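You operate a simulated robot arm through the tools that you are given. There is no shell and no other tool.

You run a simulated two-armed robot. Do the job below in one go: nothing can be reset, and whatever is moved stays where it is left.

## Task
Take the tea towel from the chair end of the table and lay it out flat on the worktop over the washing machine.

It is judged by the outcome, as a careful person would: the job done as asked, and still so three seconds after it is handed in. It fails if anything else is knocked over, pushed out of place, dropped, spilled or broken. Flat cloth is picked up by pressing the open fingertips on it (5 to 10 N) and closing them slowly along it; thin cloth reads only 2 to 8 mm in the jaws.

## Robot
Two 7-joint arms with two-finger parallel grippers on one trunk, on a base that drives. Base frame: it is fixed to the floor where the robot stands at the start and does not move with it; the origin is under the middle of the robot, x ahead of it, y to its left, z up; the surface under the hand at the start is at about z = 750. Lengths are in mm, angles in degrees, forces in N, time in s.
The left shoulder is at the start at [110, 169, 1429], the right one opposite. With the tool pointing down near the work surface each hand reaches from about 360 to 700 mm from the robot's upright axis, wherever it stands, measured 20 degrees to its own side. Places, roughly: worktop over the washing machine [-600, -1200, 900]. Payload 1.57 kg a hand.
The TCP of each hand is the grasp point between the finger pads, 30 mm short of the fingertips. In the tool frame z runs along the fingers and y along their closing line. The gripper opens to 80 mm. The fingers are 17 mm wide and 12 mm thick; the gripper's body (40 by 82 mm) begins 80 mm behind the TCP.
Orientation is that of the tool frame in the base frame, as a unit quaternion [w, x, y, z]. With the fingers straight down and closing along the base's y, the tool's x points along the base's -x, its y along +y and its z along -z.

## Interface
- The arms move only by the tool arm_command. It takes "left_targets", "right_targets" or both (then of equal length, played together; a hand with none holds still); each is a list of rows, each a list of 3 entries, a list of its own where there are three numbers: the shift along the base's x, y, z in mm, then the turn, a rotation vector about the base's x, y, z in degrees, then the finger opening in mm, from 0 to 80. In form: [[[tx, ty, tz], [rx, ry, rz], hand], ...]. A call has 1 to 20 rows; each row is the pose to reach, as a shift and turn from the pose commanded when the call began. Each row takes 0.2 s and may step no farther than 50 mm and 8.6 degrees from the row before; otherwise, or with a gripper value out of range, the whole call is refused. Where a pose cannot be reached the arm comes as near as it can. A force on the tool above 40 N (or 10 N above the force at the start of the call, whichever is more), or a blocked arm, ends the call early, and 0.2 s more pass. The fingers move at their own pace (about 72 mm/s each) and stop on an object; they squeeze with about 43 N. The grip force told is the motor's: it shows also when the fingers shut on nothing. Time passes only in rows, and 0.2 s behind the last, so rows that repeat a pose let the fingers close. It gives the time, the measured TCP pose, the force on the tool (base axes), the opening and the grip force at its end, in the units of the frame above (readings bear some noise), with the torque about the TCP (base axes, N m) and any sound that the robot's microphone picked up.
- Cameras (640 x 400 px; columns grow to the right, rows downward): "scene" is now at [148.2, -21.1, 1604.9]; the picture's right is [-0.29, -0.96, 0.00], its down [-0.80, 0.24, -0.55] and it looks along [0.53, -0.16, -0.83] (base axes); focal length 290 px, centre (320, 200). "left" rides on the left gripper at [72, 7, -122] in its tool frame; the picture's right is [-0.09, 1.00, 0.00], its down [-0.84, -0.08, -0.54] and it looks along [-0.54, -0.05, 0.84] (tool axes); focal length 238 px, centre (320, 200). "right" rides on the right gripper at [72, -7, -122] in its tool frame; the picture's right is [0.09, 1.00, 0.00], its down [-0.84, 0.08, -0.54] and it looks along [-0.54, 0.05, 0.84] (tool axes); focal length 238 px, centre (320, 200). There is no depth. A picture from a camera that has moved, and an enlarged one, comes with that camera's place and axes in the base frame and with its lens.
- capture(camera): a new picture of that camera. The clock stands still meanwhile.
- move_column(by): slides the trunk up (or, below 0, down) by that many mm; the arms and the scene camera ride with it, the base frame stays. It gives what a move gives, with no picture.
- drive_base(legs): drives the robot by 1 to 6 legs, each [ahead, left, turn to the left] in mm, mm and degrees, along the robot's own axes; the way and the turn of a leg run together, so that a leg with both is an arc; at most 1500 mm and 180 degrees a leg. The arms and the cameras ride along, it lands a little off, and it stops where it bumps. It gives what a move gives.
- aim_head(pan, tilt): turns the head with the scene camera to pan (to the left, within 86 degrees either way) and tilt (down, from -29 to 69), counted from straight ahead of the robot. It gives what a move gives.
- inspect(camera, box): a new picture of the part [left, top, right, bottom] of that camera's present view, enlarged. The clock stands still meanwhile.
- sign_off(): hands the job in; it is judged then, once.

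Nothing tells you exact positions but the pictures and the camera data. Unless the task says otherwise, let go and move clear before handing in.

The tools are called after ">>>" as a command line: name --argument value ..., lists and objects as JSON in quotes. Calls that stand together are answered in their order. arm_command: Moves the arms, as the interface text tells. Its arguments: {"type":"object","properties":{"left_targets":{"type":"array","items":{"type":"array"}},"right_targets":{"type":"array","items":{"type":"array"}}},"required":[]} The other tools are called the same way: move_column (by) slides the trunk up or down; drive_base (legs) drives the base; aim_head (pan, tilt) turns the head that bears the scene camera; capture (camera) takes a picture; inspect (camera, box) takes an enlarged picture of a part of a camera's view; sign_off () hands the job in.

At the start:

```text
time: 0.0
left_eef_pos: [692.7, 161.3, 1070.3]
left_tcp_rot: [0.0, -0.001, 1.0, 0.0]
left_contact_force: [0.4, 0.3, -0.3]
left_wrist_torque: [0.04, 0.07, 0.02]
left_gripper_width: 79.9
left_gripper_force: 0.1
right_eef_pos: [516.1, -379.2, 924.6]
right_tcp_rot: [0.0, 0.0, 1.0, 0.001]
right_contact_force: [0.3, 0.0, 1.0]
right_wrist_torque: [0.03, 0.0, 0.0]
right_gripper_width: 80.1
right_gripper_force: 0.2
trunk travel left (down, up): [-743.0, 147.0]
robot x, y, heading: [-1.3, -0.6, 0.2]
head pan, tilt: [-16.8, 56.4]
```

scene: 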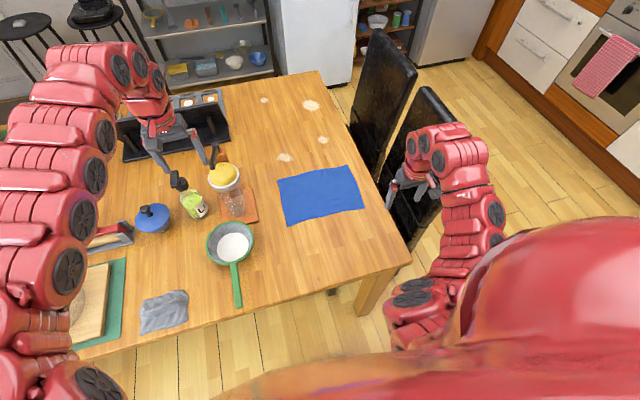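
right: 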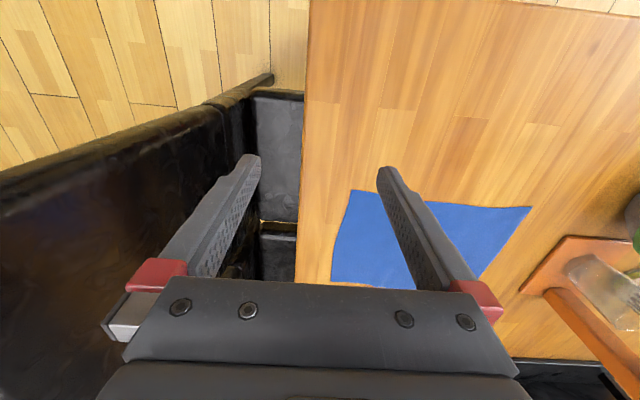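
left: 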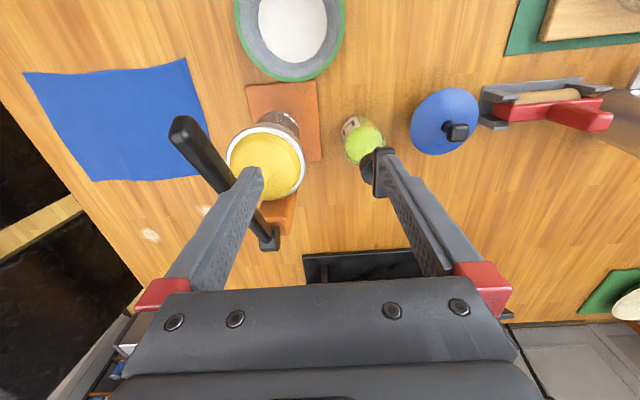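

The blue towel lies flat near the chair edge of the table, at about x 625–820, y −50 to −345, and the grey rag further left is a different cloth. Before planning, I'll look round at the worktop and the floor space.

>>> aim_head --pan -86 --tilt 30

>>> capture --camera "scene"

>>> aim_head --pan -45 --tilt 40

>>> capture --camera "scene"

>>> aim_head --pan -20 --tilt 50

>>> inspect --camera "scene" --box '[200, 100, 440, 250]'

```text
time: 1.4
left_eef_pos: [692.1, 160.8, 1071.0]
left_tcp_rot: [0.0, -0.001, 1.0, 0.0]
left_contact_force: [0.1, -1.2, 0.6]
left_wrist_torque: [-0.02, 0.01, -0.01]
left_gripper_width: 80.2
left_gripper_force: 0.1
right_eef_pos: [515.9, -378.3, 925.3]
right_tcp_rot: [0.0, 0.0, 1.0, 0.0]
right_contact_force: [0.0, -0.4, 0.4]
right_wrist_torque: [0.0, -0.03, 0.0]
right_gripper_width: 80.0
right_gripper_force: 0.0
trunk travel left (down, up): [-743.0, 147.0]
robot x, y, heading: [1.1, 1.2, 0.0]
head pan, tilt: [-85.9, 30.0]
```

```text
taken
camera scene: at [87.1, -91.0, 1642.7], right [-1.0, -0.07, 0.0], down [-0.04, 0.5, -0.87], along [0.06, -0.86, -0.5], focal length 290 px, centre (320, 200)
```

scene: 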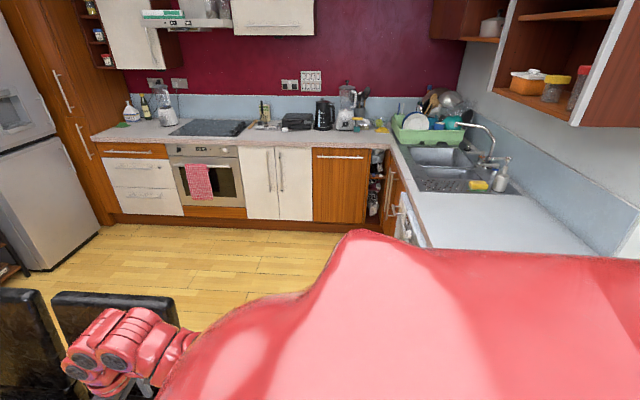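

```text
time: 2.5
left_eef_pos: [692.2, 161.5, 1072.2]
left_tcp_rot: [0.0, -0.001, 1.0, 0.0]
left_contact_force: [0.4, -0.7, 0.9]
left_wrist_torque: [0.01, -0.01, 0.0]
left_gripper_width: 79.9
left_gripper_force: 0.2
right_eef_pos: [515.3, -377.7, 926.1]
right_tcp_rot: [0.0, -0.001, 1.0, 0.0]
right_contact_force: [-0.5, 0.3, -0.6]
right_wrist_torque: [0.02, 0.03, -0.01]
right_gripper_width: 79.9
right_gripper_force: 0.1
trunk travel left (down, up): [-743.0, 147.0]
robot x, y, heading: [0.1, 0.0, 0.2]
head pan, tilt: [-45.0, 40.0]
```

```text
taken
camera scene: at [140.7, -60.9, 1627.4], right [-0.71, -0.71, 0.0], down [-0.45, 0.45, -0.77], along [0.54, -0.54, -0.64], focal length 290 px, centre (320, 200)
```

scene: 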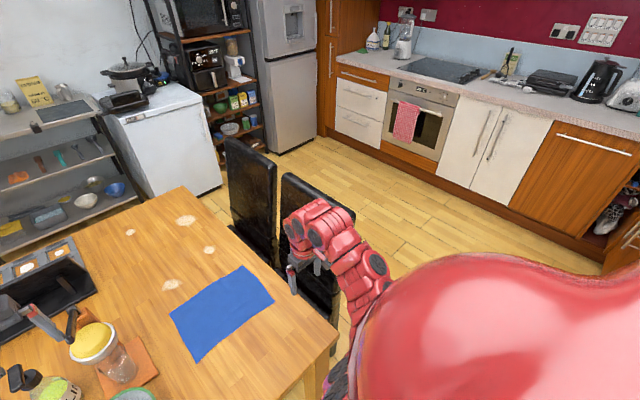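

```text
time: 3.4
left_eef_pos: [692.3, 161.4, 1071.4]
left_tcp_rot: [0.0, -0.001, 1.0, 0.0]
left_contact_force: [-0.8, -1.0, 0.8]
left_wrist_torque: [0.0, 0.03, 0.03]
left_gripper_width: 79.9
left_gripper_force: 0.1
right_eef_pos: [515.9, -377.2, 925.2]
right_tcp_rot: [0.001, 0.0, 1.0, 0.0]
right_contact_force: [-0.4, 0.4, -1.0]
right_wrist_torque: [0.01, -0.04, 0.06]
right_gripper_width: 79.8
right_gripper_force: 0.1
trunk travel left (down, up): [-743.0, 147.0]
robot x, y, heading: [-1.8, -4.4, -0.1]
head pan, tilt: [-20.0, 50.0]
```

```text
2.67 times, centred on (320, 175) of scene
camera zoom: at [152.9, -27.2, 1613.3], right [-0.34, -0.94, 0.0], down [-0.72, 0.26, -0.64], along [0.6, -0.22, -0.77], focal length 774 px, centre (320, 267)
```

zoom: 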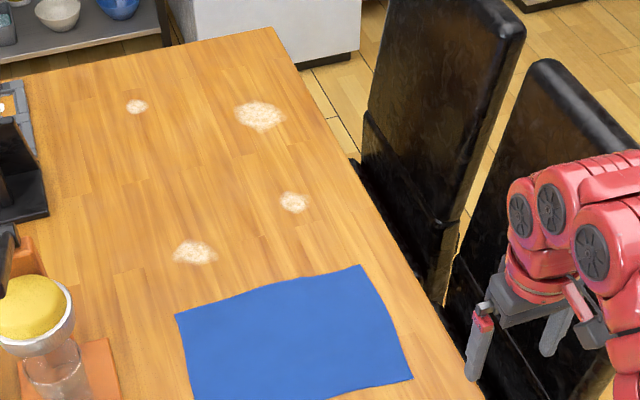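

The towel measures about 200 × 285 mm. The clear worktop runs from roughly x −310 to −900 and y −1000 to −1450, with a cupboard above its back half. I'll lift the right hand clear of the chair first, then shift the base slightly so both near corners of the towel are in reach.

>>> arm_command --right_targets '[[[0, 0, 45], [0, 0, 0], 80], [[0, 0, 90], [0, 0, 0], 80], [[0, 40, 110], [0, 0, 0], 80], [[0, 70, 110], [0, 0, 0], 80]]'

>>> drive_base --legs '[[40, -100, 0]]'

>>> aim_head --pan -8 --tilt 58

>>> capture --camera "scene"

>>> capture --camera "right"

>>> capture --camera "left"

```text
time: 4.4
left_eef_pos: [692.5, 162.0, 1069.6]
left_tcp_rot: [0.0, -0.001, 1.0, -0.002]
left_contact_force: [0.1, 0.9, 0.0]
left_wrist_torque: [-0.01, -0.01, -0.01]
left_gripper_width: 80.0
left_gripper_force: 0.0
right_eef_pos: [545.7, -299.2, 958.2]
right_tcp_rot: [0.032, 0.004, 0.999, 0.015]
right_contact_force: [-0.4, -0.1, -0.3]
right_wrist_torque: [-0.02, 0.02, -0.01]
right_gripper_width: 80.0
right_gripper_force: 0.0
right hand out of reach, approached as far as the arm can: row 1, 2, 3, 4
trunk travel left (down, up): [-743.0, 147.0]
robot x, y, heading: [-0.9, 0.1, -0.0]
head pan, tilt: [-20.0, 50.0]
```

```text
time: 5.3
left_eef_pos: [700.1, 142.4, 1071.5]
left_tcp_rot: [-0.006, -0.011, 1.0, 0.008]
left_contact_force: [-8.7, 23.2, 5.7]
left_wrist_torque: [0.14, 0.16, -0.54]
left_gripper_width: 58.5
left_gripper_force: 0.1
right_eef_pos: [560.4, -329.7, 957.1]
right_tcp_rot: [0.032, 0.0, 0.999, 0.017]
right_contact_force: [0.4, -1.1, -0.5]
right_wrist_torque: [0.08, -0.01, 0.03]
right_gripper_width: 80.0
right_gripper_force: 0.1
trunk travel left (down, up): [-743.0, 147.0]
robot x, y, heading: [14.1, -33.1, 0.1]
head pan, tilt: [-20.0, 50.0]
stopped in leg 1: the force on the tool passed its limit at 53 N (the readings are from after the stop); the commanded pose is now the measured one
```

```text
time: 6.0
left_eef_pos: [699.6, 141.8, 1071.0]
left_tcp_rot: [-0.006, -0.008, 1.0, 0.003]
left_contact_force: [-9.1, 22.3, 6.9]
left_wrist_torque: [-0.01, 0.16, -0.51]
left_gripper_width: 59.9
left_gripper_force: 0.1
right_eef_pos: [558.8, -326.0, 958.6]
right_tcp_rot: [0.033, 0.001, 0.999, 0.015]
right_contact_force: [0.1, -0.6, -0.5]
right_wrist_torque: [-0.01, -0.02, 0.01]
right_gripper_width: 80.0
right_gripper_force: 0.0
trunk travel left (down, up): [-743.0, 147.0]
robot x, y, heading: [14.6, -33.2, 0.3]
head pan, tilt: [-8.0, 58.0]
```

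```text
taken
camera scene: at [160.1, -37.1, 1603.4], right [-0.14, -0.99, 0.0], down [-0.84, 0.11, -0.53], along [0.53, -0.07, -0.85], focal length 290 px, centre (320, 200)
```

scene: 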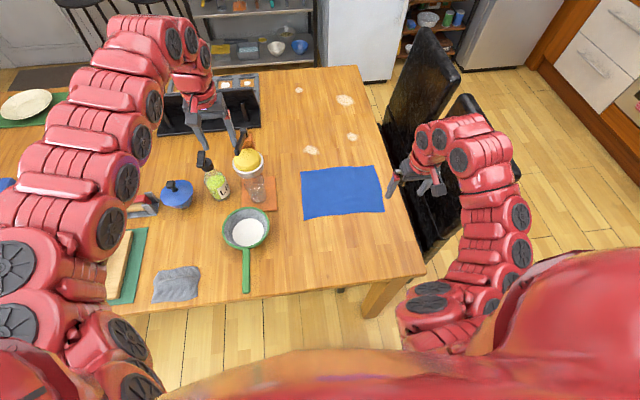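

```text
taken
camera right: at [480.2, -338.7, 1074.6], right [-0.09, 1.0, 0.02], down [0.8, 0.06, 0.6], along [0.59, 0.07, -0.8], focal length 238 px, centre (320, 200)
```

right: 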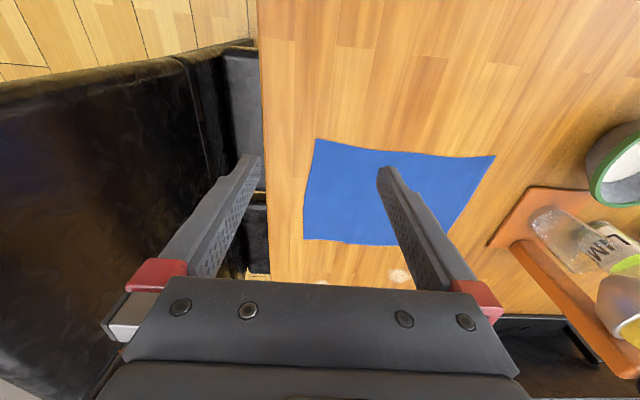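

```text
taken
camera left: at [629.3, 146.9, 1192.9], right [0.08, 1.0, 0.01], down [0.84, -0.07, 0.53], along [0.53, -0.04, -0.85], focal length 238 px, centre (320, 200)
```

left: 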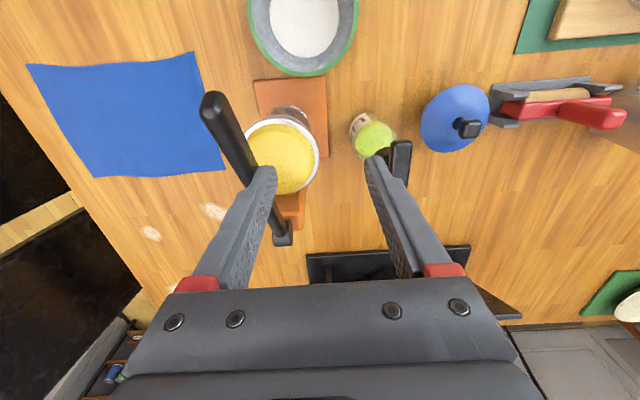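

The left hand pressed on something during the drive: one finger is leaning on the black handle near the cup. I'll look closely before moving anything.

>>> inspect --camera "scene" --box '[140, 60, 300, 220]'

>>> inspect --camera "left" --box '[160, 60, 480, 260]'

>>> inspect --camera "right" --box '[460, 100, 640, 380]'

```text
2.50 times, centred on (220, 140) of scene
camera zoom: at [160.1, -37.1, 1603.4], right [-0.14, -0.99, 0.0], down [-0.84, 0.11, -0.53], along [0.53, -0.07, -0.85], focal length 726 px, centre (570, 350)
```

zoom: 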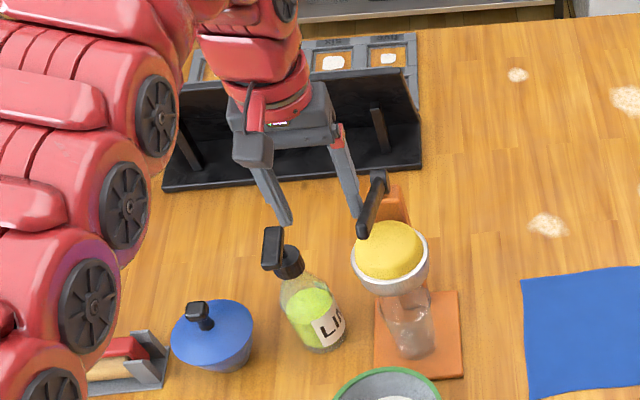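

```text
2.00 times, centred on (320, 160) of left
camera zoom: at [629.3, 146.9, 1192.9], right [0.08, 1.0, 0.01], down [0.84, -0.07, 0.53], along [0.53, -0.04, -0.85], focal length 477 px, centre (320, 280)
```

zoom: 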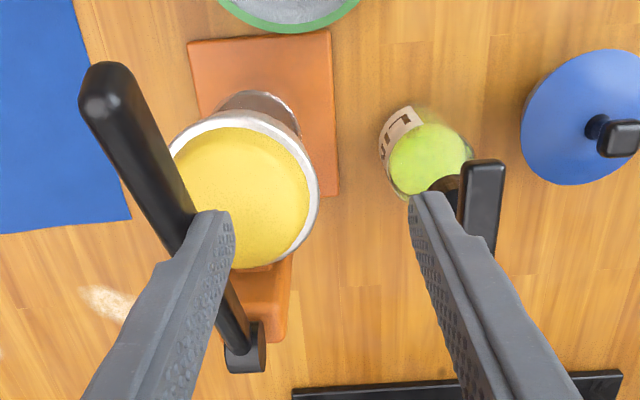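

```text
1.43 times, centred on (550, 240) of right
camera zoom: at [480.2, -338.7, 1074.6], right [-0.09, 1.0, 0.02], down [0.8, 0.06, 0.6], along [0.59, 0.07, -0.8], focal length 340 px, centre (-9, 143)
```

zoom: 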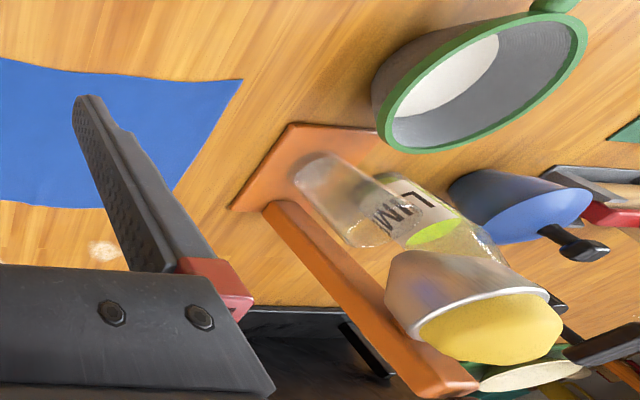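

The handle is the lever of a lemon press, and the left finger is resting against it. I'll back straight off the way it came, keeping the finger opening the same, then go up well clear.

>>> arm_command --left_targets '[[[-4, 8, 0], [0, 0, 0], 58], [[-8, 16, 0], [0, 0, 0], 58], [[-11, 24, 0], [0, 0, 0], 58], [[-13, 30, 0], [0, 0, 0], 58], [[-13, 30, 0], [0, 0, 0], 58]]'

>>> capture --camera "left"

>>> inspect --camera "scene" --box '[140, 60, 300, 220]'

```text
time: 7.2
left_eef_pos: [688.3, 166.3, 1069.5]
left_tcp_rot: [-0.007, -0.006, 1.0, 0.005]
left_contact_force: [-0.5, -0.9, -0.4]
left_wrist_torque: [0.02, 0.0, -0.02]
left_gripper_width: 57.8
left_gripper_force: 0.1
right_eef_pos: [561.1, -331.6, 956.6]
right_tcp_rot: [0.031, 0.001, 0.999, 0.017]
right_contact_force: [0.2, 1.0, 0.0]
right_wrist_torque: [0.01, -0.02, -0.01]
right_gripper_width: 80.0
right_gripper_force: 0.0
trunk travel left (down, up): [-743.0, 147.0]
robot x, y, heading: [13.8, -35.3, 0.1]
head pan, tilt: [-8.0, 58.0]
```

```text
taken
camera left: at [617.7, 170.9, 1191.9], right [0.08, 1.0, 0.01], down [0.84, -0.07, 0.53], along [0.53, -0.04, -0.85], focal length 238 px, centre (320, 200)
```

left: 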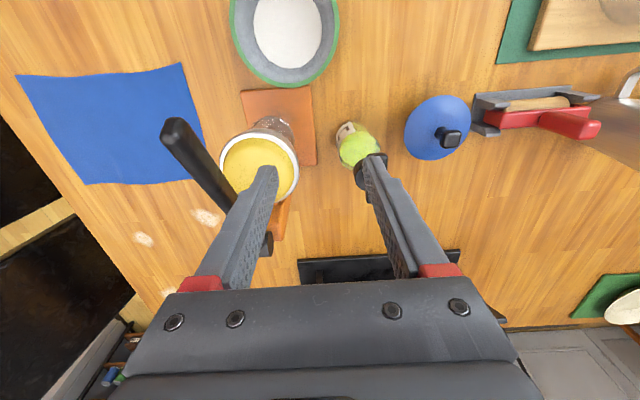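

```text
2.50 times, centred on (220, 140) of scene
camera zoom: at [162.6, -43.2, 1603.0], right [-0.14, -0.99, 0.0], down [-0.84, 0.11, -0.53], along [0.53, -0.07, -0.85], focal length 726 px, centre (570, 350)
```

zoom: 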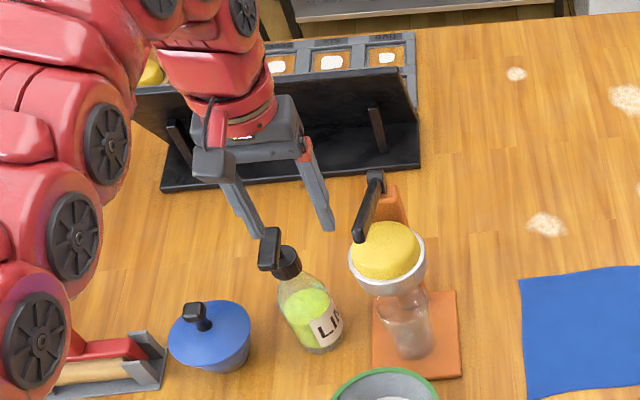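

The press and everything around it look unmoved, and the contact force is gone. The lever tip stands at about (646, 93, 1070), so I'll raise the trunk and pull the left hand back well away from it before shifting the base.

>>> move_column --by 146

>>> arm_command --left_targets '[[[-40, 0, 0], [0, 0, 0], 70], [[-80, 0, 0], [0, 0, 0], 70], [[-120, 0, 0], [0, 0, 0], 70], [[-160, 0, 0], [0, 0, 0], 70], [[-180, 0, 0], [0, 0, 0], 70]]' --right_targets '[[[-20, 20, 0], [0, 0, 0], 70], [[-40, 40, 0], [0, 0, 0], 70], [[-60, 60, 0], [0, 0, 0], 70], [[-60, 60, 0], [0, 0, 0], 70], [[-60, 60, 0], [0, 0, 0], 70]]'

>>> capture --camera "scene"

```text
time: 9.0
left_eef_pos: [689.4, 167.1, 1214.3]
left_tcp_rot: [-0.006, -0.007, 1.0, 0.004]
left_contact_force: [-0.2, 0.1, -0.4]
left_wrist_torque: [-0.01, 0.02, 0.0]
left_gripper_width: 58.2
left_gripper_force: 0.1
right_eef_pos: [560.4, -331.1, 1101.3]
right_tcp_rot: [0.031, 0.002, 0.999, 0.016]
right_contact_force: [0.5, -0.8, -0.7]
right_wrist_torque: [-0.01, 0.01, 0.04]
right_gripper_width: 80.1
right_gripper_force: 0.2
trunk travel left (down, up): [-889.0, 1.0]
robot x, y, heading: [15.1, -33.6, 0.3]
head pan, tilt: [-8.0, 58.0]
```

```text
time: 10.2
left_eef_pos: [658.9, 166.0, 1215.1]
left_tcp_rot: [-0.007, -0.007, 1.0, 0.004]
left_contact_force: [0.5, -0.6, -0.3]
left_wrist_torque: [-0.01, -0.02, -0.01]
left_gripper_width: 70.1
left_gripper_force: 0.1
left hand out of reach, approached as far as the arm can: row 1, 2, 3, 4, 5
right_eef_pos: [501.5, -269.8, 1102.0]
right_tcp_rot: [0.031, 0.001, 0.999, 0.017]
right_contact_force: [0.4, -0.4, 0.2]
right_wrist_torque: [0.02, -0.02, 0.0]
right_gripper_width: 69.7
right_gripper_force: 0.1
trunk travel left (down, up): [-889.0, 1.0]
robot x, y, heading: [17.0, -35.0, 0.5]
head pan, tilt: [-8.0, 58.0]
```

```text
taken
camera scene: at [163.6, -43.6, 1748.9], right [-0.14, -0.99, 0.0], down [-0.84, 0.11, -0.53], along [0.52, -0.07, -0.85], focal length 290 px, centre (320, 200)
```

scene: 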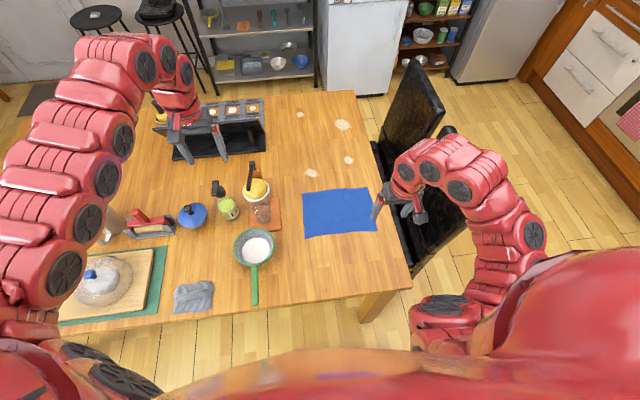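

The left hand now clears the lever by over 100 mm and can't retract further at this height. I'll slide the base right so it squares up to the towel.

>>> drive_base --legs '[[20, -140, 0]]'

>>> aim_head --pan 0 --tilt 60

>>> capture --camera "scene"

>>> capture --camera "right"

>>> capture --camera "left"

```text
time: 11.5
left_eef_pos: [678.6, 29.8, 1215.1]
left_tcp_rot: [-0.006, -0.007, 1.0, 0.004]
left_contact_force: [0.4, 0.8, 0.0]
left_wrist_torque: [-0.02, 0.04, 0.0]
left_gripper_width: 70.2
left_gripper_force: 0.1
right_eef_pos: [522.8, -409.6, 1102.7]
right_tcp_rot: [0.031, 0.001, 0.999, 0.016]
right_contact_force: [-0.5, 1.1, -0.5]
right_wrist_torque: [0.01, -0.01, 0.01]
right_gripper_width: 70.0
right_gripper_force: 0.0
trunk travel left (down, up): [-889.0, 1.0]
robot x, y, heading: [31.2, -172.5, 0.2]
head pan, tilt: [-8.0, 58.0]
```

```text
time: 12.2
left_eef_pos: [678.5, 27.0, 1216.0]
left_tcp_rot: [-0.006, -0.007, 1.0, 0.005]
left_contact_force: [-0.2, -0.4, -0.4]
left_wrist_torque: [0.02, -0.02, 0.0]
left_gripper_width: 70.0
left_gripper_force: 0.0
right_eef_pos: [522.0, -409.8, 1102.1]
right_tcp_rot: [0.031, 0.001, 0.999, 0.017]
right_contact_force: [-0.2, -0.5, -0.7]
right_wrist_torque: [0.02, -0.01, 0.0]
right_gripper_width: 70.2
right_gripper_force: 0.0
trunk travel left (down, up): [-889.0, 1.0]
robot x, y, heading: [35.0, -174.0, -0.1]
head pan, tilt: [0.0, 60.0]
```

```text
taken
camera scene: at [181.6, -173.9, 1746.7], right [0.0, -1.0, 0.0], down [-0.87, 0.0, -0.5], along [0.5, 0.0, -0.87], focal length 290 px, centre (320, 200)
```

scene: 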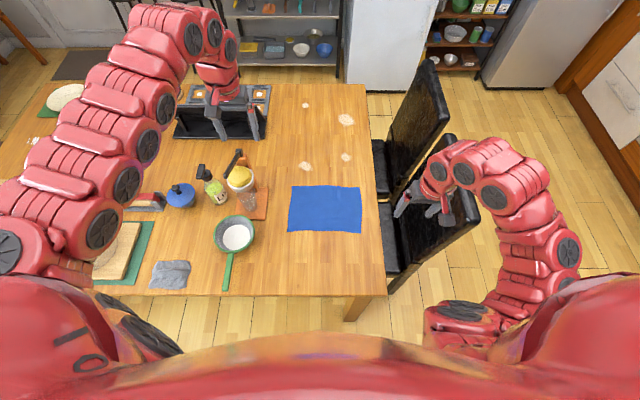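

```text
taken
camera right: at [443.2, -422.3, 1218.5], right [-0.09, 1.0, 0.03], down [0.8, 0.06, 0.6], along [0.59, 0.08, -0.8], focal length 238 px, centre (320, 200)
```

right: 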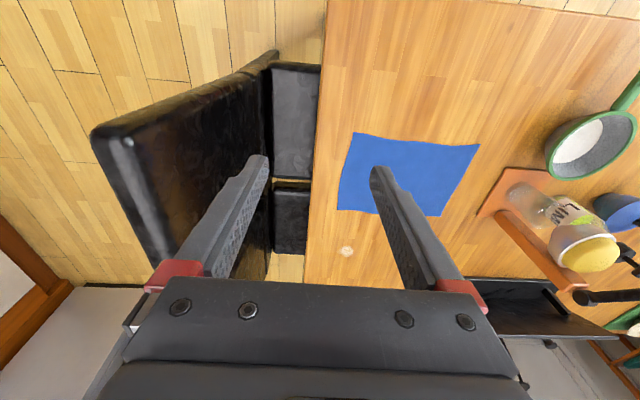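

```text
taken
camera left: at [607.8, 31.1, 1338.5], right [0.08, 1.0, 0.01], down [0.84, -0.07, 0.53], along [0.53, -0.03, -0.85], focal length 238 px, centre (320, 200)
```

left: 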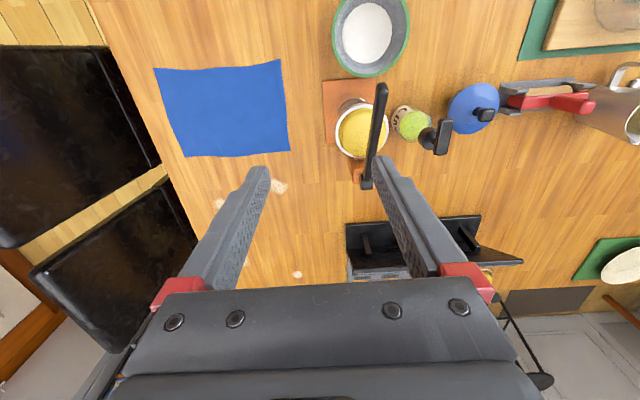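

The near towel corners are at about (617, −50) and (613, −323). I'll bring both hands over the two near corners, straightening the wrists on the way, and stop high to check.

>>> arm_command --left_targets '[[[0, -36, 0], [0, 0, 0], 34], [[0, -74, 0], [0, 0, 0], 34], [[0, -112, 0], [-0.5, -0.7, -0.8], 34], [[-6, -112, -40], [-0.5, -0.7, -0.8], 34], [[-12, -112, -80], [-0.5, -0.7, -0.8], 34], [[-18, -112, -120], [-0.5, -0.7, -0.8], 34], [[-24, -112, -160], [-0.5, -0.7, -0.8], 34], [[-30, -112, -200], [-0.5, -0.7, -0.8], 34], [[-36, -112, -240], [-0.5, -0.7, -0.8], 34], [[-42, -112, -280], [-0.5, -0.7, -0.8], 34], [[-46, -112, -316], [-0.5, -0.7, -0.8], 34]]' --right_targets '[[[0, 0, 0], [0, 0, 0], 34], [[0, 0, 0], [0, 0, 0], 34], [[14, 15, -25], [-2, 3.5, 0], 34], [[27, 29, -50], [-2, 3.5, 0], 34], [[41, 44, -75], [-2, 3.5, 0], 34], [[55, 58, -100], [-2, 3.5, 0], 34], [[69, 73, -125], [-2, 3.5, 0], 34], [[82, 88, -150], [-2, 3.5, 0], 34], [[96, 102, -175], [-2, 3.5, 0], 34], [[110, 117, -200], [-2, 3.5, 0], 34], [[110, 117, -202], [-2, 3.5, 0], 34]]'

>>> capture --camera "scene"

>>> capture --camera "right"

>>> capture --camera "left"

```text
time: 14.6
left_eef_pos: [634.4, -84.6, 900.2]
left_tcp_rot: [0.0, -0.001, 1.0, 0.0]
left_contact_force: [0.8, 0.1, 0.0]
left_wrist_torque: [0.02, -0.01, -0.02]
left_gripper_width: 34.1
left_gripper_force: 0.2
right_eef_pos: [631.8, -292.6, 897.9]
right_tcp_rot: [0.001, 0.001, 1.0, -0.001]
right_contact_force: [-0.9, 1.1, -0.5]
right_wrist_torque: [0.01, 0.02, 0.0]
right_gripper_width: 34.1
right_gripper_force: 0.1
trunk travel left (down, up): [-889.0, 1.0]
robot x, y, heading: [35.8, -170.9, 0.4]
head pan, tilt: [0.0, 60.0]
```

```text
taken
camera scene: at [181.8, -173.5, 1746.7], right [0.01, -1.0, 0.0], down [-0.87, 0.0, -0.5], along [0.5, 0.0, -0.87], focal length 290 px, centre (320, 200)
```

scene: 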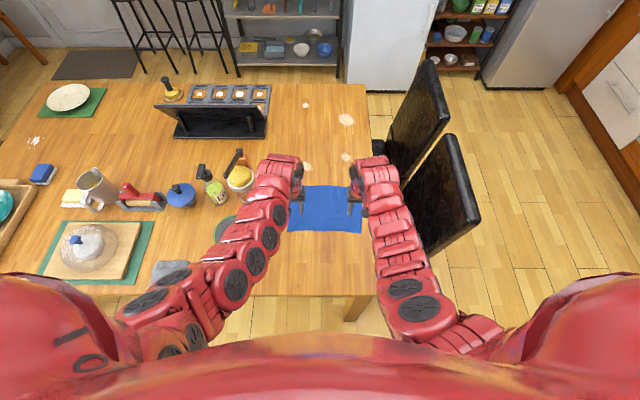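

```text
taken
camera right: at [559.6, -299.9, 1019.6], right [-0.09, 1.0, 0.0], down [0.84, 0.08, 0.54], along [0.54, 0.05, -0.84], focal length 238 px, centre (320, 200)
```

right: 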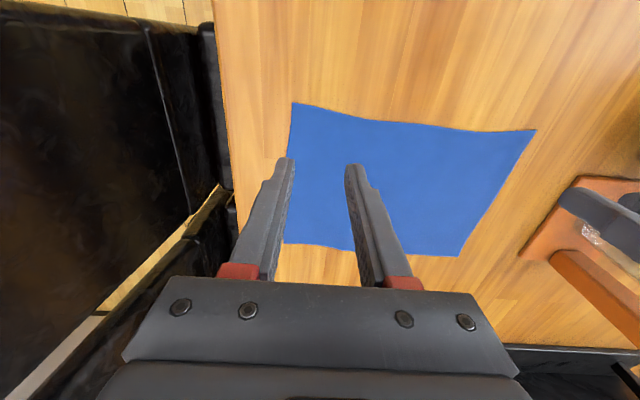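

```text
taken
camera left: at [561.6, -79.3, 1021.5], right [0.09, 1.0, 0.0], down [0.84, -0.08, 0.54], along [0.54, -0.05, -0.84], focal length 238 px, centre (320, 200)
```

left: 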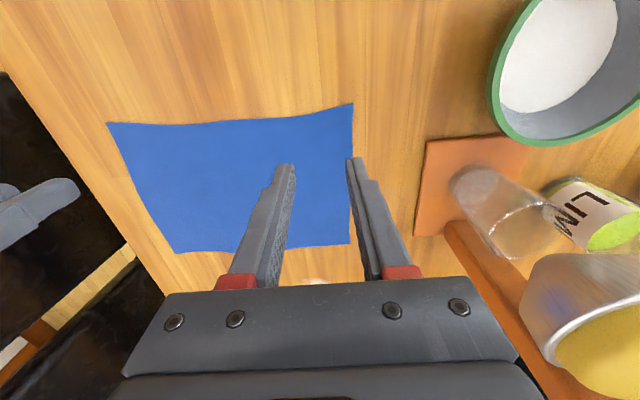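

Both hands are straight above the corners, with all fingers inside the towel edges. Descending to just above the cloth.

>>> arm_command --left_targets '[[[0, 0, -35], [0, 0, 0], 34], [[0, 0, -70], [0, 0, 0], 34], [[0, 0, -95], [0, 0, 0], 34], [[0, 0, -110], [0, 0, 0], 34], [[0, 0, -115], [0, 0, 0], 34]]' --right_targets '[[[0, 4, -35], [0, 0, 0], 34], [[0, 4, -70], [0, 0, 0], 34], [[0, 4, -95], [0, 0, 0], 34], [[0, 4, -108], [0, 0, 0], 34], [[0, 4, -113], [0, 0, 0], 34]]'

>>> capture --camera "right"

>>> capture --camera "left"

```text
time: 15.8
left_eef_pos: [615.2, -84.4, 808.5]
left_tcp_rot: [-0.001, 0.0, 1.0, 0.0]
left_contact_force: [0.7, 0.6, 0.3]
left_wrist_torque: [-0.02, -0.01, 0.0]
left_gripper_width: 34.3
left_gripper_force: 0.1
left hand out of reach, approached as far as the arm can: row 3, 4, 5
right_eef_pos: [621.5, -290.2, 807.7]
right_tcp_rot: [0.001, 0.001, 1.0, -0.001]
right_contact_force: [-0.5, -0.4, 0.0]
right_wrist_torque: [0.02, 0.0, 0.0]
right_gripper_width: 33.9
right_gripper_force: 0.0
right hand out of reach, approached as far as the arm can: row 3, 4, 5
trunk travel left (down, up): [-889.0, 1.0]
robot x, y, heading: [36.4, -171.2, 0.2]
head pan, tilt: [0.0, 60.0]
```

```text
taken
camera right: at [549.8, -298.1, 929.7], right [-0.09, 1.0, 0.0], down [0.84, 0.08, 0.54], along [0.54, 0.05, -0.84], focal length 238 px, centre (320, 200)
```

right: 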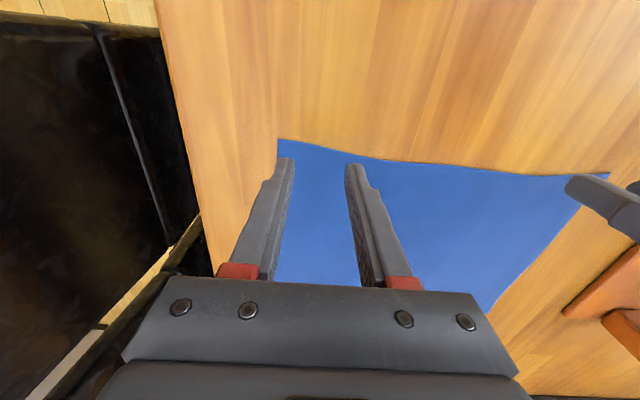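

```text
taken
camera left: at [543.1, -78.4, 930.8], right [0.09, 1.0, 0.0], down [0.84, -0.08, 0.54], along [0.54, -0.05, -0.84], focal length 238 px, centre (320, 200)
```

left: 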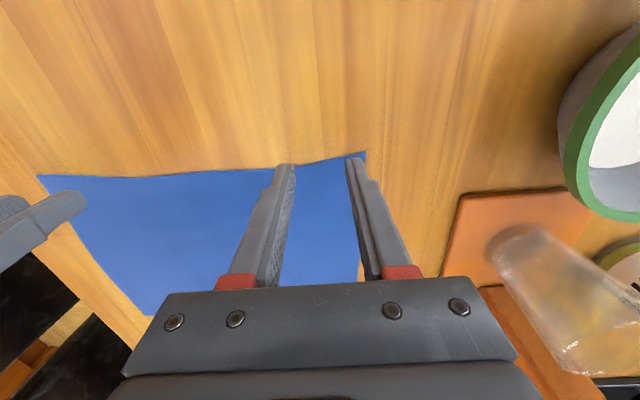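

The raised trunk puts the table just out of reach. I'll lift the hands, lower the trunk, and come down again.

>>> arm_command --left_targets '[[[0, 0, 40], [0, 0, 0], 34], [[0, 0, 80], [0, 0, 0], 34], [[0, 0, 120], [0, 0, 0], 34], [[0, 0, 150], [0, 0, 0], 34]]' --right_targets '[[[0, 0, 40], [0, 0, 0], 34], [[0, 0, 80], [0, 0, 0], 34], [[0, 0, 120], [0, 0, 0], 34], [[0, 0, 150], [0, 0, 0], 34]]'

>>> move_column --by -100

```text
time: 16.8
left_eef_pos: [613.5, -79.3, 959.5]
left_tcp_rot: [-0.001, 0.0, 1.0, 0.001]
left_contact_force: [-0.9, -0.4, 0.6]
left_wrist_torque: [0.04, -0.04, -0.02]
left_gripper_width: 34.1
left_gripper_force: 0.0
right_eef_pos: [618.5, -293.3, 960.4]
right_tcp_rot: [0.001, 0.0, 1.0, -0.001]
right_contact_force: [-0.3, 0.7, 0.3]
right_wrist_torque: [-0.03, -0.01, 0.0]
right_gripper_width: 34.2
right_gripper_force: 0.1
trunk travel left (down, up): [-889.0, 1.0]
robot x, y, heading: [35.3, -175.1, 0.4]
head pan, tilt: [0.0, 60.0]
```

```text
time: 18.1
left_eef_pos: [613.2, -80.0, 859.2]
left_tcp_rot: [0.0, 0.0, 1.0, 0.0]
left_contact_force: [-0.1, -0.2, 0.6]
left_wrist_torque: [-0.02, 0.0, 0.0]
left_gripper_width: 33.8
left_gripper_force: 0.1
right_eef_pos: [619.6, -291.1, 859.4]
right_tcp_rot: [0.002, 0.001, 1.0, -0.001]
right_contact_force: [-0.1, 0.0, 0.9]
right_wrist_torque: [-0.05, 0.01, -0.04]
right_gripper_width: 34.1
right_gripper_force: 0.0
trunk travel left (down, up): [-789.0, 101.0]
robot x, y, heading: [35.7, -171.2, 0.3]
head pan, tilt: [0.0, 60.0]
```

>>> arm_command --left_targets '[[[19, -4, 0], [0, 0, 0], 34], [[19, -4, -30], [0, 0, 0], 34], [[19, -4, -55], [0, 0, 0], 34], [[19, -4, -67], [0, 0, 0], 34], [[19, -4, -67], [0, 0, 0], 34]]' --right_targets '[[[11, 2, 0], [0, 0, 0], 34], [[11, 2, -30], [0, 0, 0], 34], [[11, 2, -55], [0, 0, 0], 34], [[11, 2, -67], [0, 0, 0], 34], [[11, 2, -67], [0, 0, 0], 34]]'

>>> capture --camera "right"

>>> capture --camera "left"

```text
time: 19.3
left_eef_pos: [633.3, -82.9, 791.3]
left_tcp_rot: [0.0, 0.0, 1.0, 0.0]
left_contact_force: [0.7, 0.4, 0.7]
left_wrist_torque: [0.0, -0.01, -0.01]
left_gripper_width: 34.2
left_gripper_force: 0.0
right_eef_pos: [630.3, -290.0, 790.8]
right_tcp_rot: [0.0, 0.001, 1.0, 0.0]
right_contact_force: [0.0, 0.2, 0.1]
right_wrist_torque: [0.01, 0.0, 0.01]
right_gripper_width: 33.9
right_gripper_force: 0.1
trunk travel left (down, up): [-789.0, 101.0]
robot x, y, heading: [34.4, -171.3, 0.3]
head pan, tilt: [0.0, 60.0]
```

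```text
taken
camera right: at [558.2, -298.2, 912.8], right [-0.09, 1.0, 0.0], down [0.84, 0.08, 0.54], along [0.54, 0.05, -0.84], focal length 238 px, centre (320, 200)
```

right: 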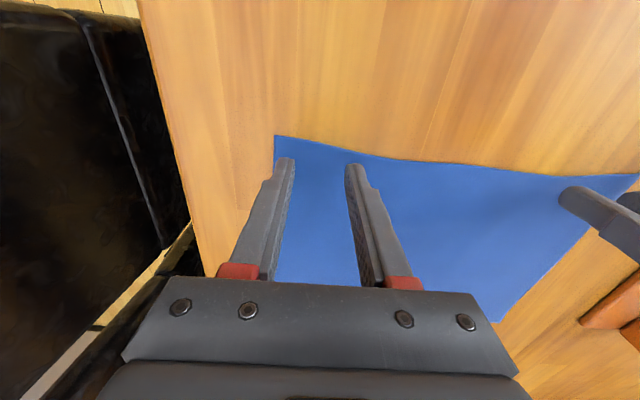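

```text
taken
camera left: at [560.4, -77.3, 913.6], right [0.09, 1.0, 0.0], down [0.84, -0.08, 0.54], along [0.54, -0.05, -0.84], focal length 238 px, centre (320, 200)
```

left: 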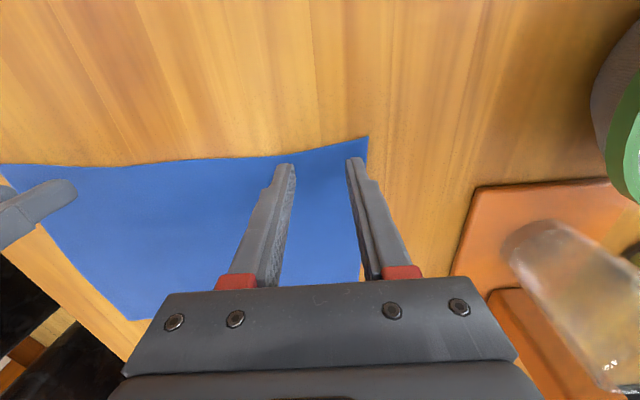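

The tips are about 12 mm above the cloth. I'll nudge both hands slightly inward and press down gently.

>>> arm_command --left_targets '[[[0, -5, -4], [0, 0, 0], 34], [[0, -5, -8], [0, 0, 0], 34], [[0, -5, -10], [0, 0, 0], 34], [[0, -5, -12], [0, 0, 0], 34]]' --right_targets '[[[0, 4, -4], [0, 0, 0], 34], [[0, 4, -8], [0, 0, 0], 34], [[0, 4, -10], [0, 0, 0], 34], [[0, 4, -12], [0, 0, 0], 34]]'

```text
time: 20.3
left_eef_pos: [632.2, -89.1, 781.3]
left_tcp_rot: [0.001, 0.0, 1.0, 0.0]
left_contact_force: [-0.9, -0.8, 13.5]
left_wrist_torque: [-0.06, 0.09, 0.03]
left_gripper_width: 34.0
left_gripper_force: 0.0
right_eef_pos: [630.1, -286.2, 780.4]
right_tcp_rot: [0.002, 0.0, 1.0, -0.001]
right_contact_force: [1.1, -0.6, 2.4]
right_wrist_torque: [-0.02, -0.03, -0.02]
right_gripper_width: 34.0
right_gripper_force: 0.1
trunk travel left (down, up): [-789.0, 101.0]
robot x, y, heading: [33.2, -175.7, 0.6]
head pan, tilt: [0.0, 60.0]
```

>>> arm_command --left_targets '[[[0, 0, 0.7], [0, 0, 0], 34], [[0, 0, 0.7], [0, 0, 0], 34]]' --right_targets '[[[0, 0, -0.8], [0, 0, 0], 34], [[0, 0, -0.8], [0, 0, 0], 34]]'

```text
time: 20.9
left_eef_pos: [631.8, -88.2, 782.0]
left_tcp_rot: [0.001, 0.001, 1.0, 0.0]
left_contact_force: [0.3, 0.5, 1.9]
left_wrist_torque: [0.01, -0.01, 0.01]
left_gripper_width: 34.1
left_gripper_force: 0.0
right_eef_pos: [630.4, -285.3, 781.4]
right_tcp_rot: [0.003, 0.001, 1.0, 0.0]
right_contact_force: [-1.6, -0.8, 21.8]
right_wrist_torque: [0.1, 0.19, 0.03]
right_gripper_width: 34.0
right_gripper_force: 0.0
trunk travel left (down, up): [-789.0, 101.0]
robot x, y, heading: [33.7, -174.7, 0.4]
head pan, tilt: [0.0, 60.0]
```

>>> arm_command --left_targets '[[[0, 0, -0.35], [0, 0, 0], 34], [[0, 0, -0.35], [0, 0, 0], 34]]' --right_targets '[[[0, 0, 0.6], [0, 0, 0], 34], [[0, 0, 0.6], [0, 0, 0], 34]]'

```text
time: 21.5
left_eef_pos: [632.6, -88.7, 781.2]
left_tcp_rot: [0.001, 0.0, 1.0, 0.0]
left_contact_force: [-0.6, -0.4, 2.0]
left_wrist_torque: [-0.01, 0.01, -0.03]
left_gripper_width: 34.3
left_gripper_force: 0.0
right_eef_pos: [629.1, -285.4, 782.1]
right_tcp_rot: [0.002, 0.001, 1.0, -0.001]
right_contact_force: [1.4, -2.4, 26.7]
right_wrist_torque: [0.03, 0.1, -0.01]
right_gripper_width: 34.4
right_gripper_force: 0.1
trunk travel left (down, up): [-789.0, 101.0]
robot x, y, heading: [34.1, -176.8, 0.3]
head pan, tilt: [0.0, 60.0]
```

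>>> arm_command --left_targets '[[[0, 0, -0.4], [0, 0, 0], 34], [[0, 0, -0.4], [0, 0, 0], 34], [[0, 0, -0.4], [0, 0, 0], 34]]' --right_targets '[[[0, 0, 0.8], [0, 0, 0], 34], [[0, 0, 0.8], [0, 0, 0], 34], [[0, 0, 0.8], [0, 0, 0], 34]]'

```text
time: 22.3
left_eef_pos: [632.6, -89.3, 780.5]
left_tcp_rot: [0.001, 0.0, 1.0, 0.001]
left_contact_force: [-1.6, -0.5, 13.0]
left_wrist_torque: [-0.06, 0.11, 0.0]
left_gripper_width: 33.9
left_gripper_force: 0.0
right_eef_pos: [629.1, -285.5, 781.6]
right_tcp_rot: [0.003, 0.001, 1.0, -0.001]
right_contact_force: [2.7, -1.5, 12.5]
right_wrist_torque: [0.03, 0.0, -0.01]
right_gripper_width: 33.9
right_gripper_force: 0.0
trunk travel left (down, up): [-789.0, 101.0]
robot x, y, heading: [36.0, -176.2, -0.1]
head pan, tilt: [0.0, 60.0]
```

Both presses are now around 12 N. I'll ease off slightly and close slowly, moving each hand inward so the inner finger stays put and only the outer edge is gathered.

>>> arm_command --left_targets '[[[0, 0, 0.15], [0, 0, 0], 34], [[0, -1.5, 0.15], [0, 0, 0], 31], [[0, -3, 0.15], [0, 0, 0], 28], [[0, -4.5, 0.15], [0, 0, 0], 25], [[0, -6, 0.15], [0, 0, 0], 22], [[0, -7.5, 0.15], [0, 0, 0], 19], [[0, -9, 0.15], [0, 0, 0], 16], [[0, -10.5, 0.15], [0, 0, 0], 13], [[0, -12, 0.15], [0, 0, 0], 10], [[0, -13.5, 0.15], [0, 0, 0], 7], [[0, -15, 0.15], [0, 0, 0], 4], [[0, -15, 0.15], [0, 0, 0], 0], [[0, -15, 0.15], [0, 0, 0], 0], [[0, -15, 0.15], [0, 0, 0], 0]]' --right_targets '[[[0, 0, 0.15], [0, 0, 0], 34], [[0, 1.5, 0.15], [0, 0, 0], 31], [[0, 3, 0.15], [0, 0, 0], 28], [[0, 4.5, 0.15], [0, 0, 0], 25], [[0, 6, 0.15], [0, 0, 0], 22], [[0, 7.5, 0.15], [0, 0, 0], 19], [[0, 9, 0.15], [0, 0, 0], 16], [[0, 10.5, 0.15], [0, 0, 0], 13], [[0, 12, 0.15], [0, 0, 0], 10], [[0, 13.5, 0.15], [0, 0, 0], 7], [[0, 15, 0.15], [0, 0, 0], 4], [[0, 15, 0.15], [0, 0, 0], 0], [[0, 15, 0.15], [0, 0, 0], 0], [[0, 15, 0.15], [0, 0, 0], 0]]'

>>> capture --camera "right"

>>> capture --camera "left"

```text
time: 25.3
left_eef_pos: [631.4, -103.3, 781.8]
left_tcp_rot: [0.001, 0.001, 1.0, 0.0]
left_contact_force: [1.8, 3.2, 13.5]
left_wrist_torque: [0.1, 0.05, 0.0]
left_gripper_width: 6.1
left_gripper_force: 26.6
right_eef_pos: [629.0, -271.4, 780.5]
right_tcp_rot: [0.003, 0.0, 1.0, -0.001]
right_contact_force: [-0.1, -2.7, 12.1]
right_wrist_torque: [-0.07, 0.08, 0.03]
right_gripper_width: 6.3
right_gripper_force: 26.6
trunk travel left (down, up): [-789.0, 101.0]
robot x, y, heading: [34.0, -172.9, 0.2]
head pan, tilt: [0.0, 60.0]
```

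```text
taken
camera right: at [557.6, -279.0, 902.3], right [-0.09, 1.0, 0.0], down [0.83, 0.08, 0.55], along [0.54, 0.05, -0.84], focal length 238 px, centre (320, 200)
```

right: 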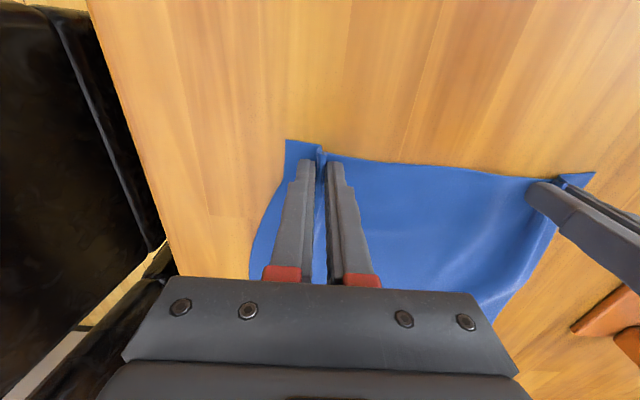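

```text
taken
camera left: at [559.5, -98.5, 903.2], right [0.09, 1.0, 0.0], down [0.84, -0.08, 0.54], along [0.54, -0.05, -0.84], focal length 238 px, centre (320, 200)
```

left: 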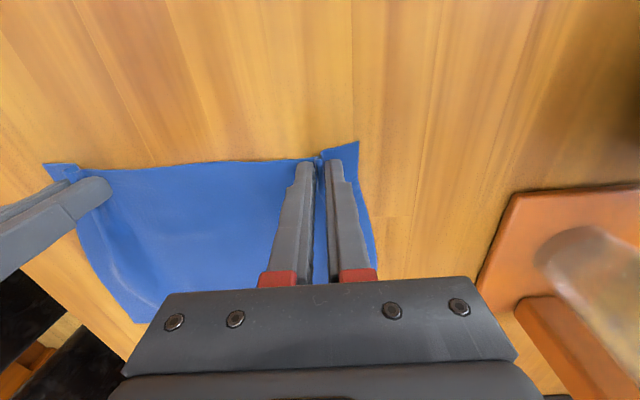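

Both hands hold a small fold (6 mm readings). Lifting slowly together.

>>> arm_command --left_targets '[[[0, 0, 10], [0, 0, 0], 0], [[0, 0, 25], [0, 0, 0], 0], [[0, 0, 45], [0, 0, 0], 0], [[0, 0, 70], [0, 0, 0], 0], [[0, 0, 100], [0, 0, 0], 0], [[0, 0, 130], [0, 0, 0], 0]]' --right_targets '[[[0, 0, 10], [0, 0, 0], 0], [[0, 0, 25], [0, 0, 0], 0], [[0, 0, 45], [0, 0, 0], 0], [[0, 0, 70], [0, 0, 0], 0], [[0, 0, 100], [0, 0, 0], 0], [[0, 0, 130], [0, 0, 0], 0]]'

>>> move_column --by 100

>>> capture --camera "scene"

>>> capture --camera "right"

>>> capture --camera "left"

```text
time: 26.7
left_eef_pos: [633.2, -103.0, 912.1]
left_tcp_rot: [0.0, 0.0, 1.0, 0.001]
left_contact_force: [-0.8, -0.5, -0.1]
left_wrist_torque: [0.0, 0.04, 0.01]
left_gripper_width: 6.2
left_gripper_force: 26.0
right_eef_pos: [628.5, -268.2, 909.1]
right_tcp_rot: [0.001, 0.001, 1.0, -0.001]
right_contact_force: [0.3, 0.8, -0.4]
right_wrist_torque: [0.05, 0.01, -0.03]
right_gripper_width: 6.2
right_gripper_force: 25.5
trunk travel left (down, up): [-789.0, 101.0]
robot x, y, heading: [34.2, -170.3, 0.3]
head pan, tilt: [0.0, 60.0]
```

```text
time: 28.1
left_eef_pos: [633.2, -103.8, 1011.8]
left_tcp_rot: [-0.001, -0.001, 1.0, 0.0]
left_contact_force: [-0.2, -0.1, -0.2]
left_wrist_torque: [-0.02, -0.01, -0.01]
left_gripper_width: 6.3
left_gripper_force: 25.9
right_eef_pos: [630.0, -268.3, 1007.5]
right_tcp_rot: [0.001, 0.0, 1.0, 0.0]
right_contact_force: [-0.7, 0.5, 0.3]
right_wrist_torque: [-0.04, 0.03, 0.02]
right_gripper_width: 6.3
right_gripper_force: 26.0
trunk travel left (down, up): [-889.0, 1.0]
robot x, y, heading: [32.9, -174.9, 0.4]
head pan, tilt: [0.0, 60.0]
```

```text
taken
camera scene: at [182.1, -173.4, 1746.6], right [0.0, -1.0, 0.0], down [-0.87, 0.0, -0.5], along [0.5, 0.0, -0.87], focal length 290 px, centre (320, 200)
```

scene: 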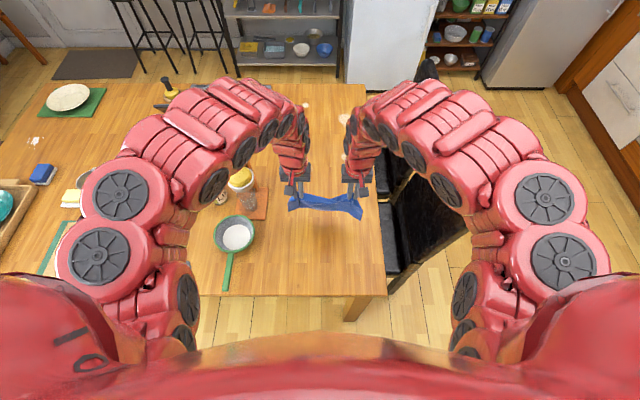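

```text
taken
camera right: at [559.3, -276.6, 1130.2], right [-0.09, 1.0, 0.0], down [0.84, 0.08, 0.54], along [0.54, 0.05, -0.84], focal length 238 px, centre (320, 200)
```

right: 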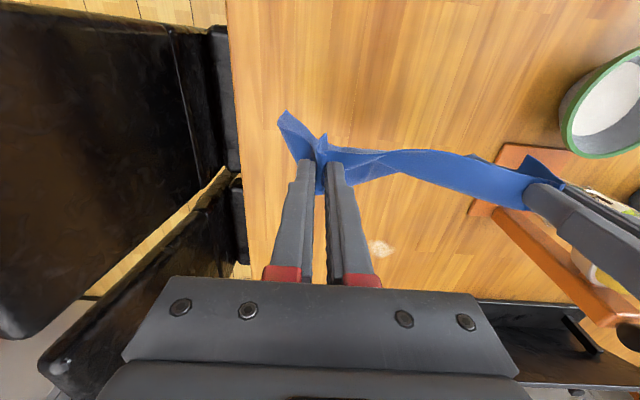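

```text
taken
camera left: at [561.4, -99.0, 1132.6], right [0.09, 1.0, 0.0], down [0.84, -0.08, 0.54], along [0.54, -0.05, -0.84], focal length 238 px, centre (320, 200)
```

left: 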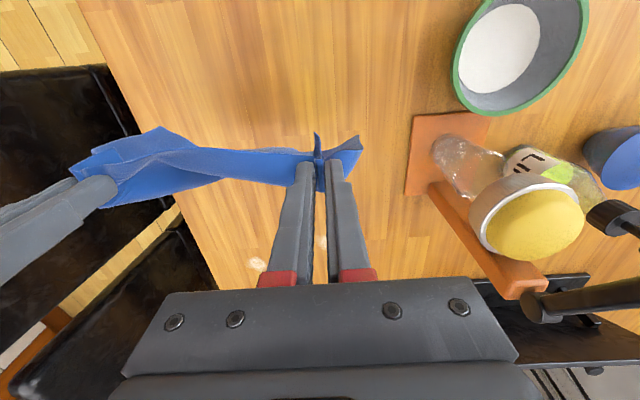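

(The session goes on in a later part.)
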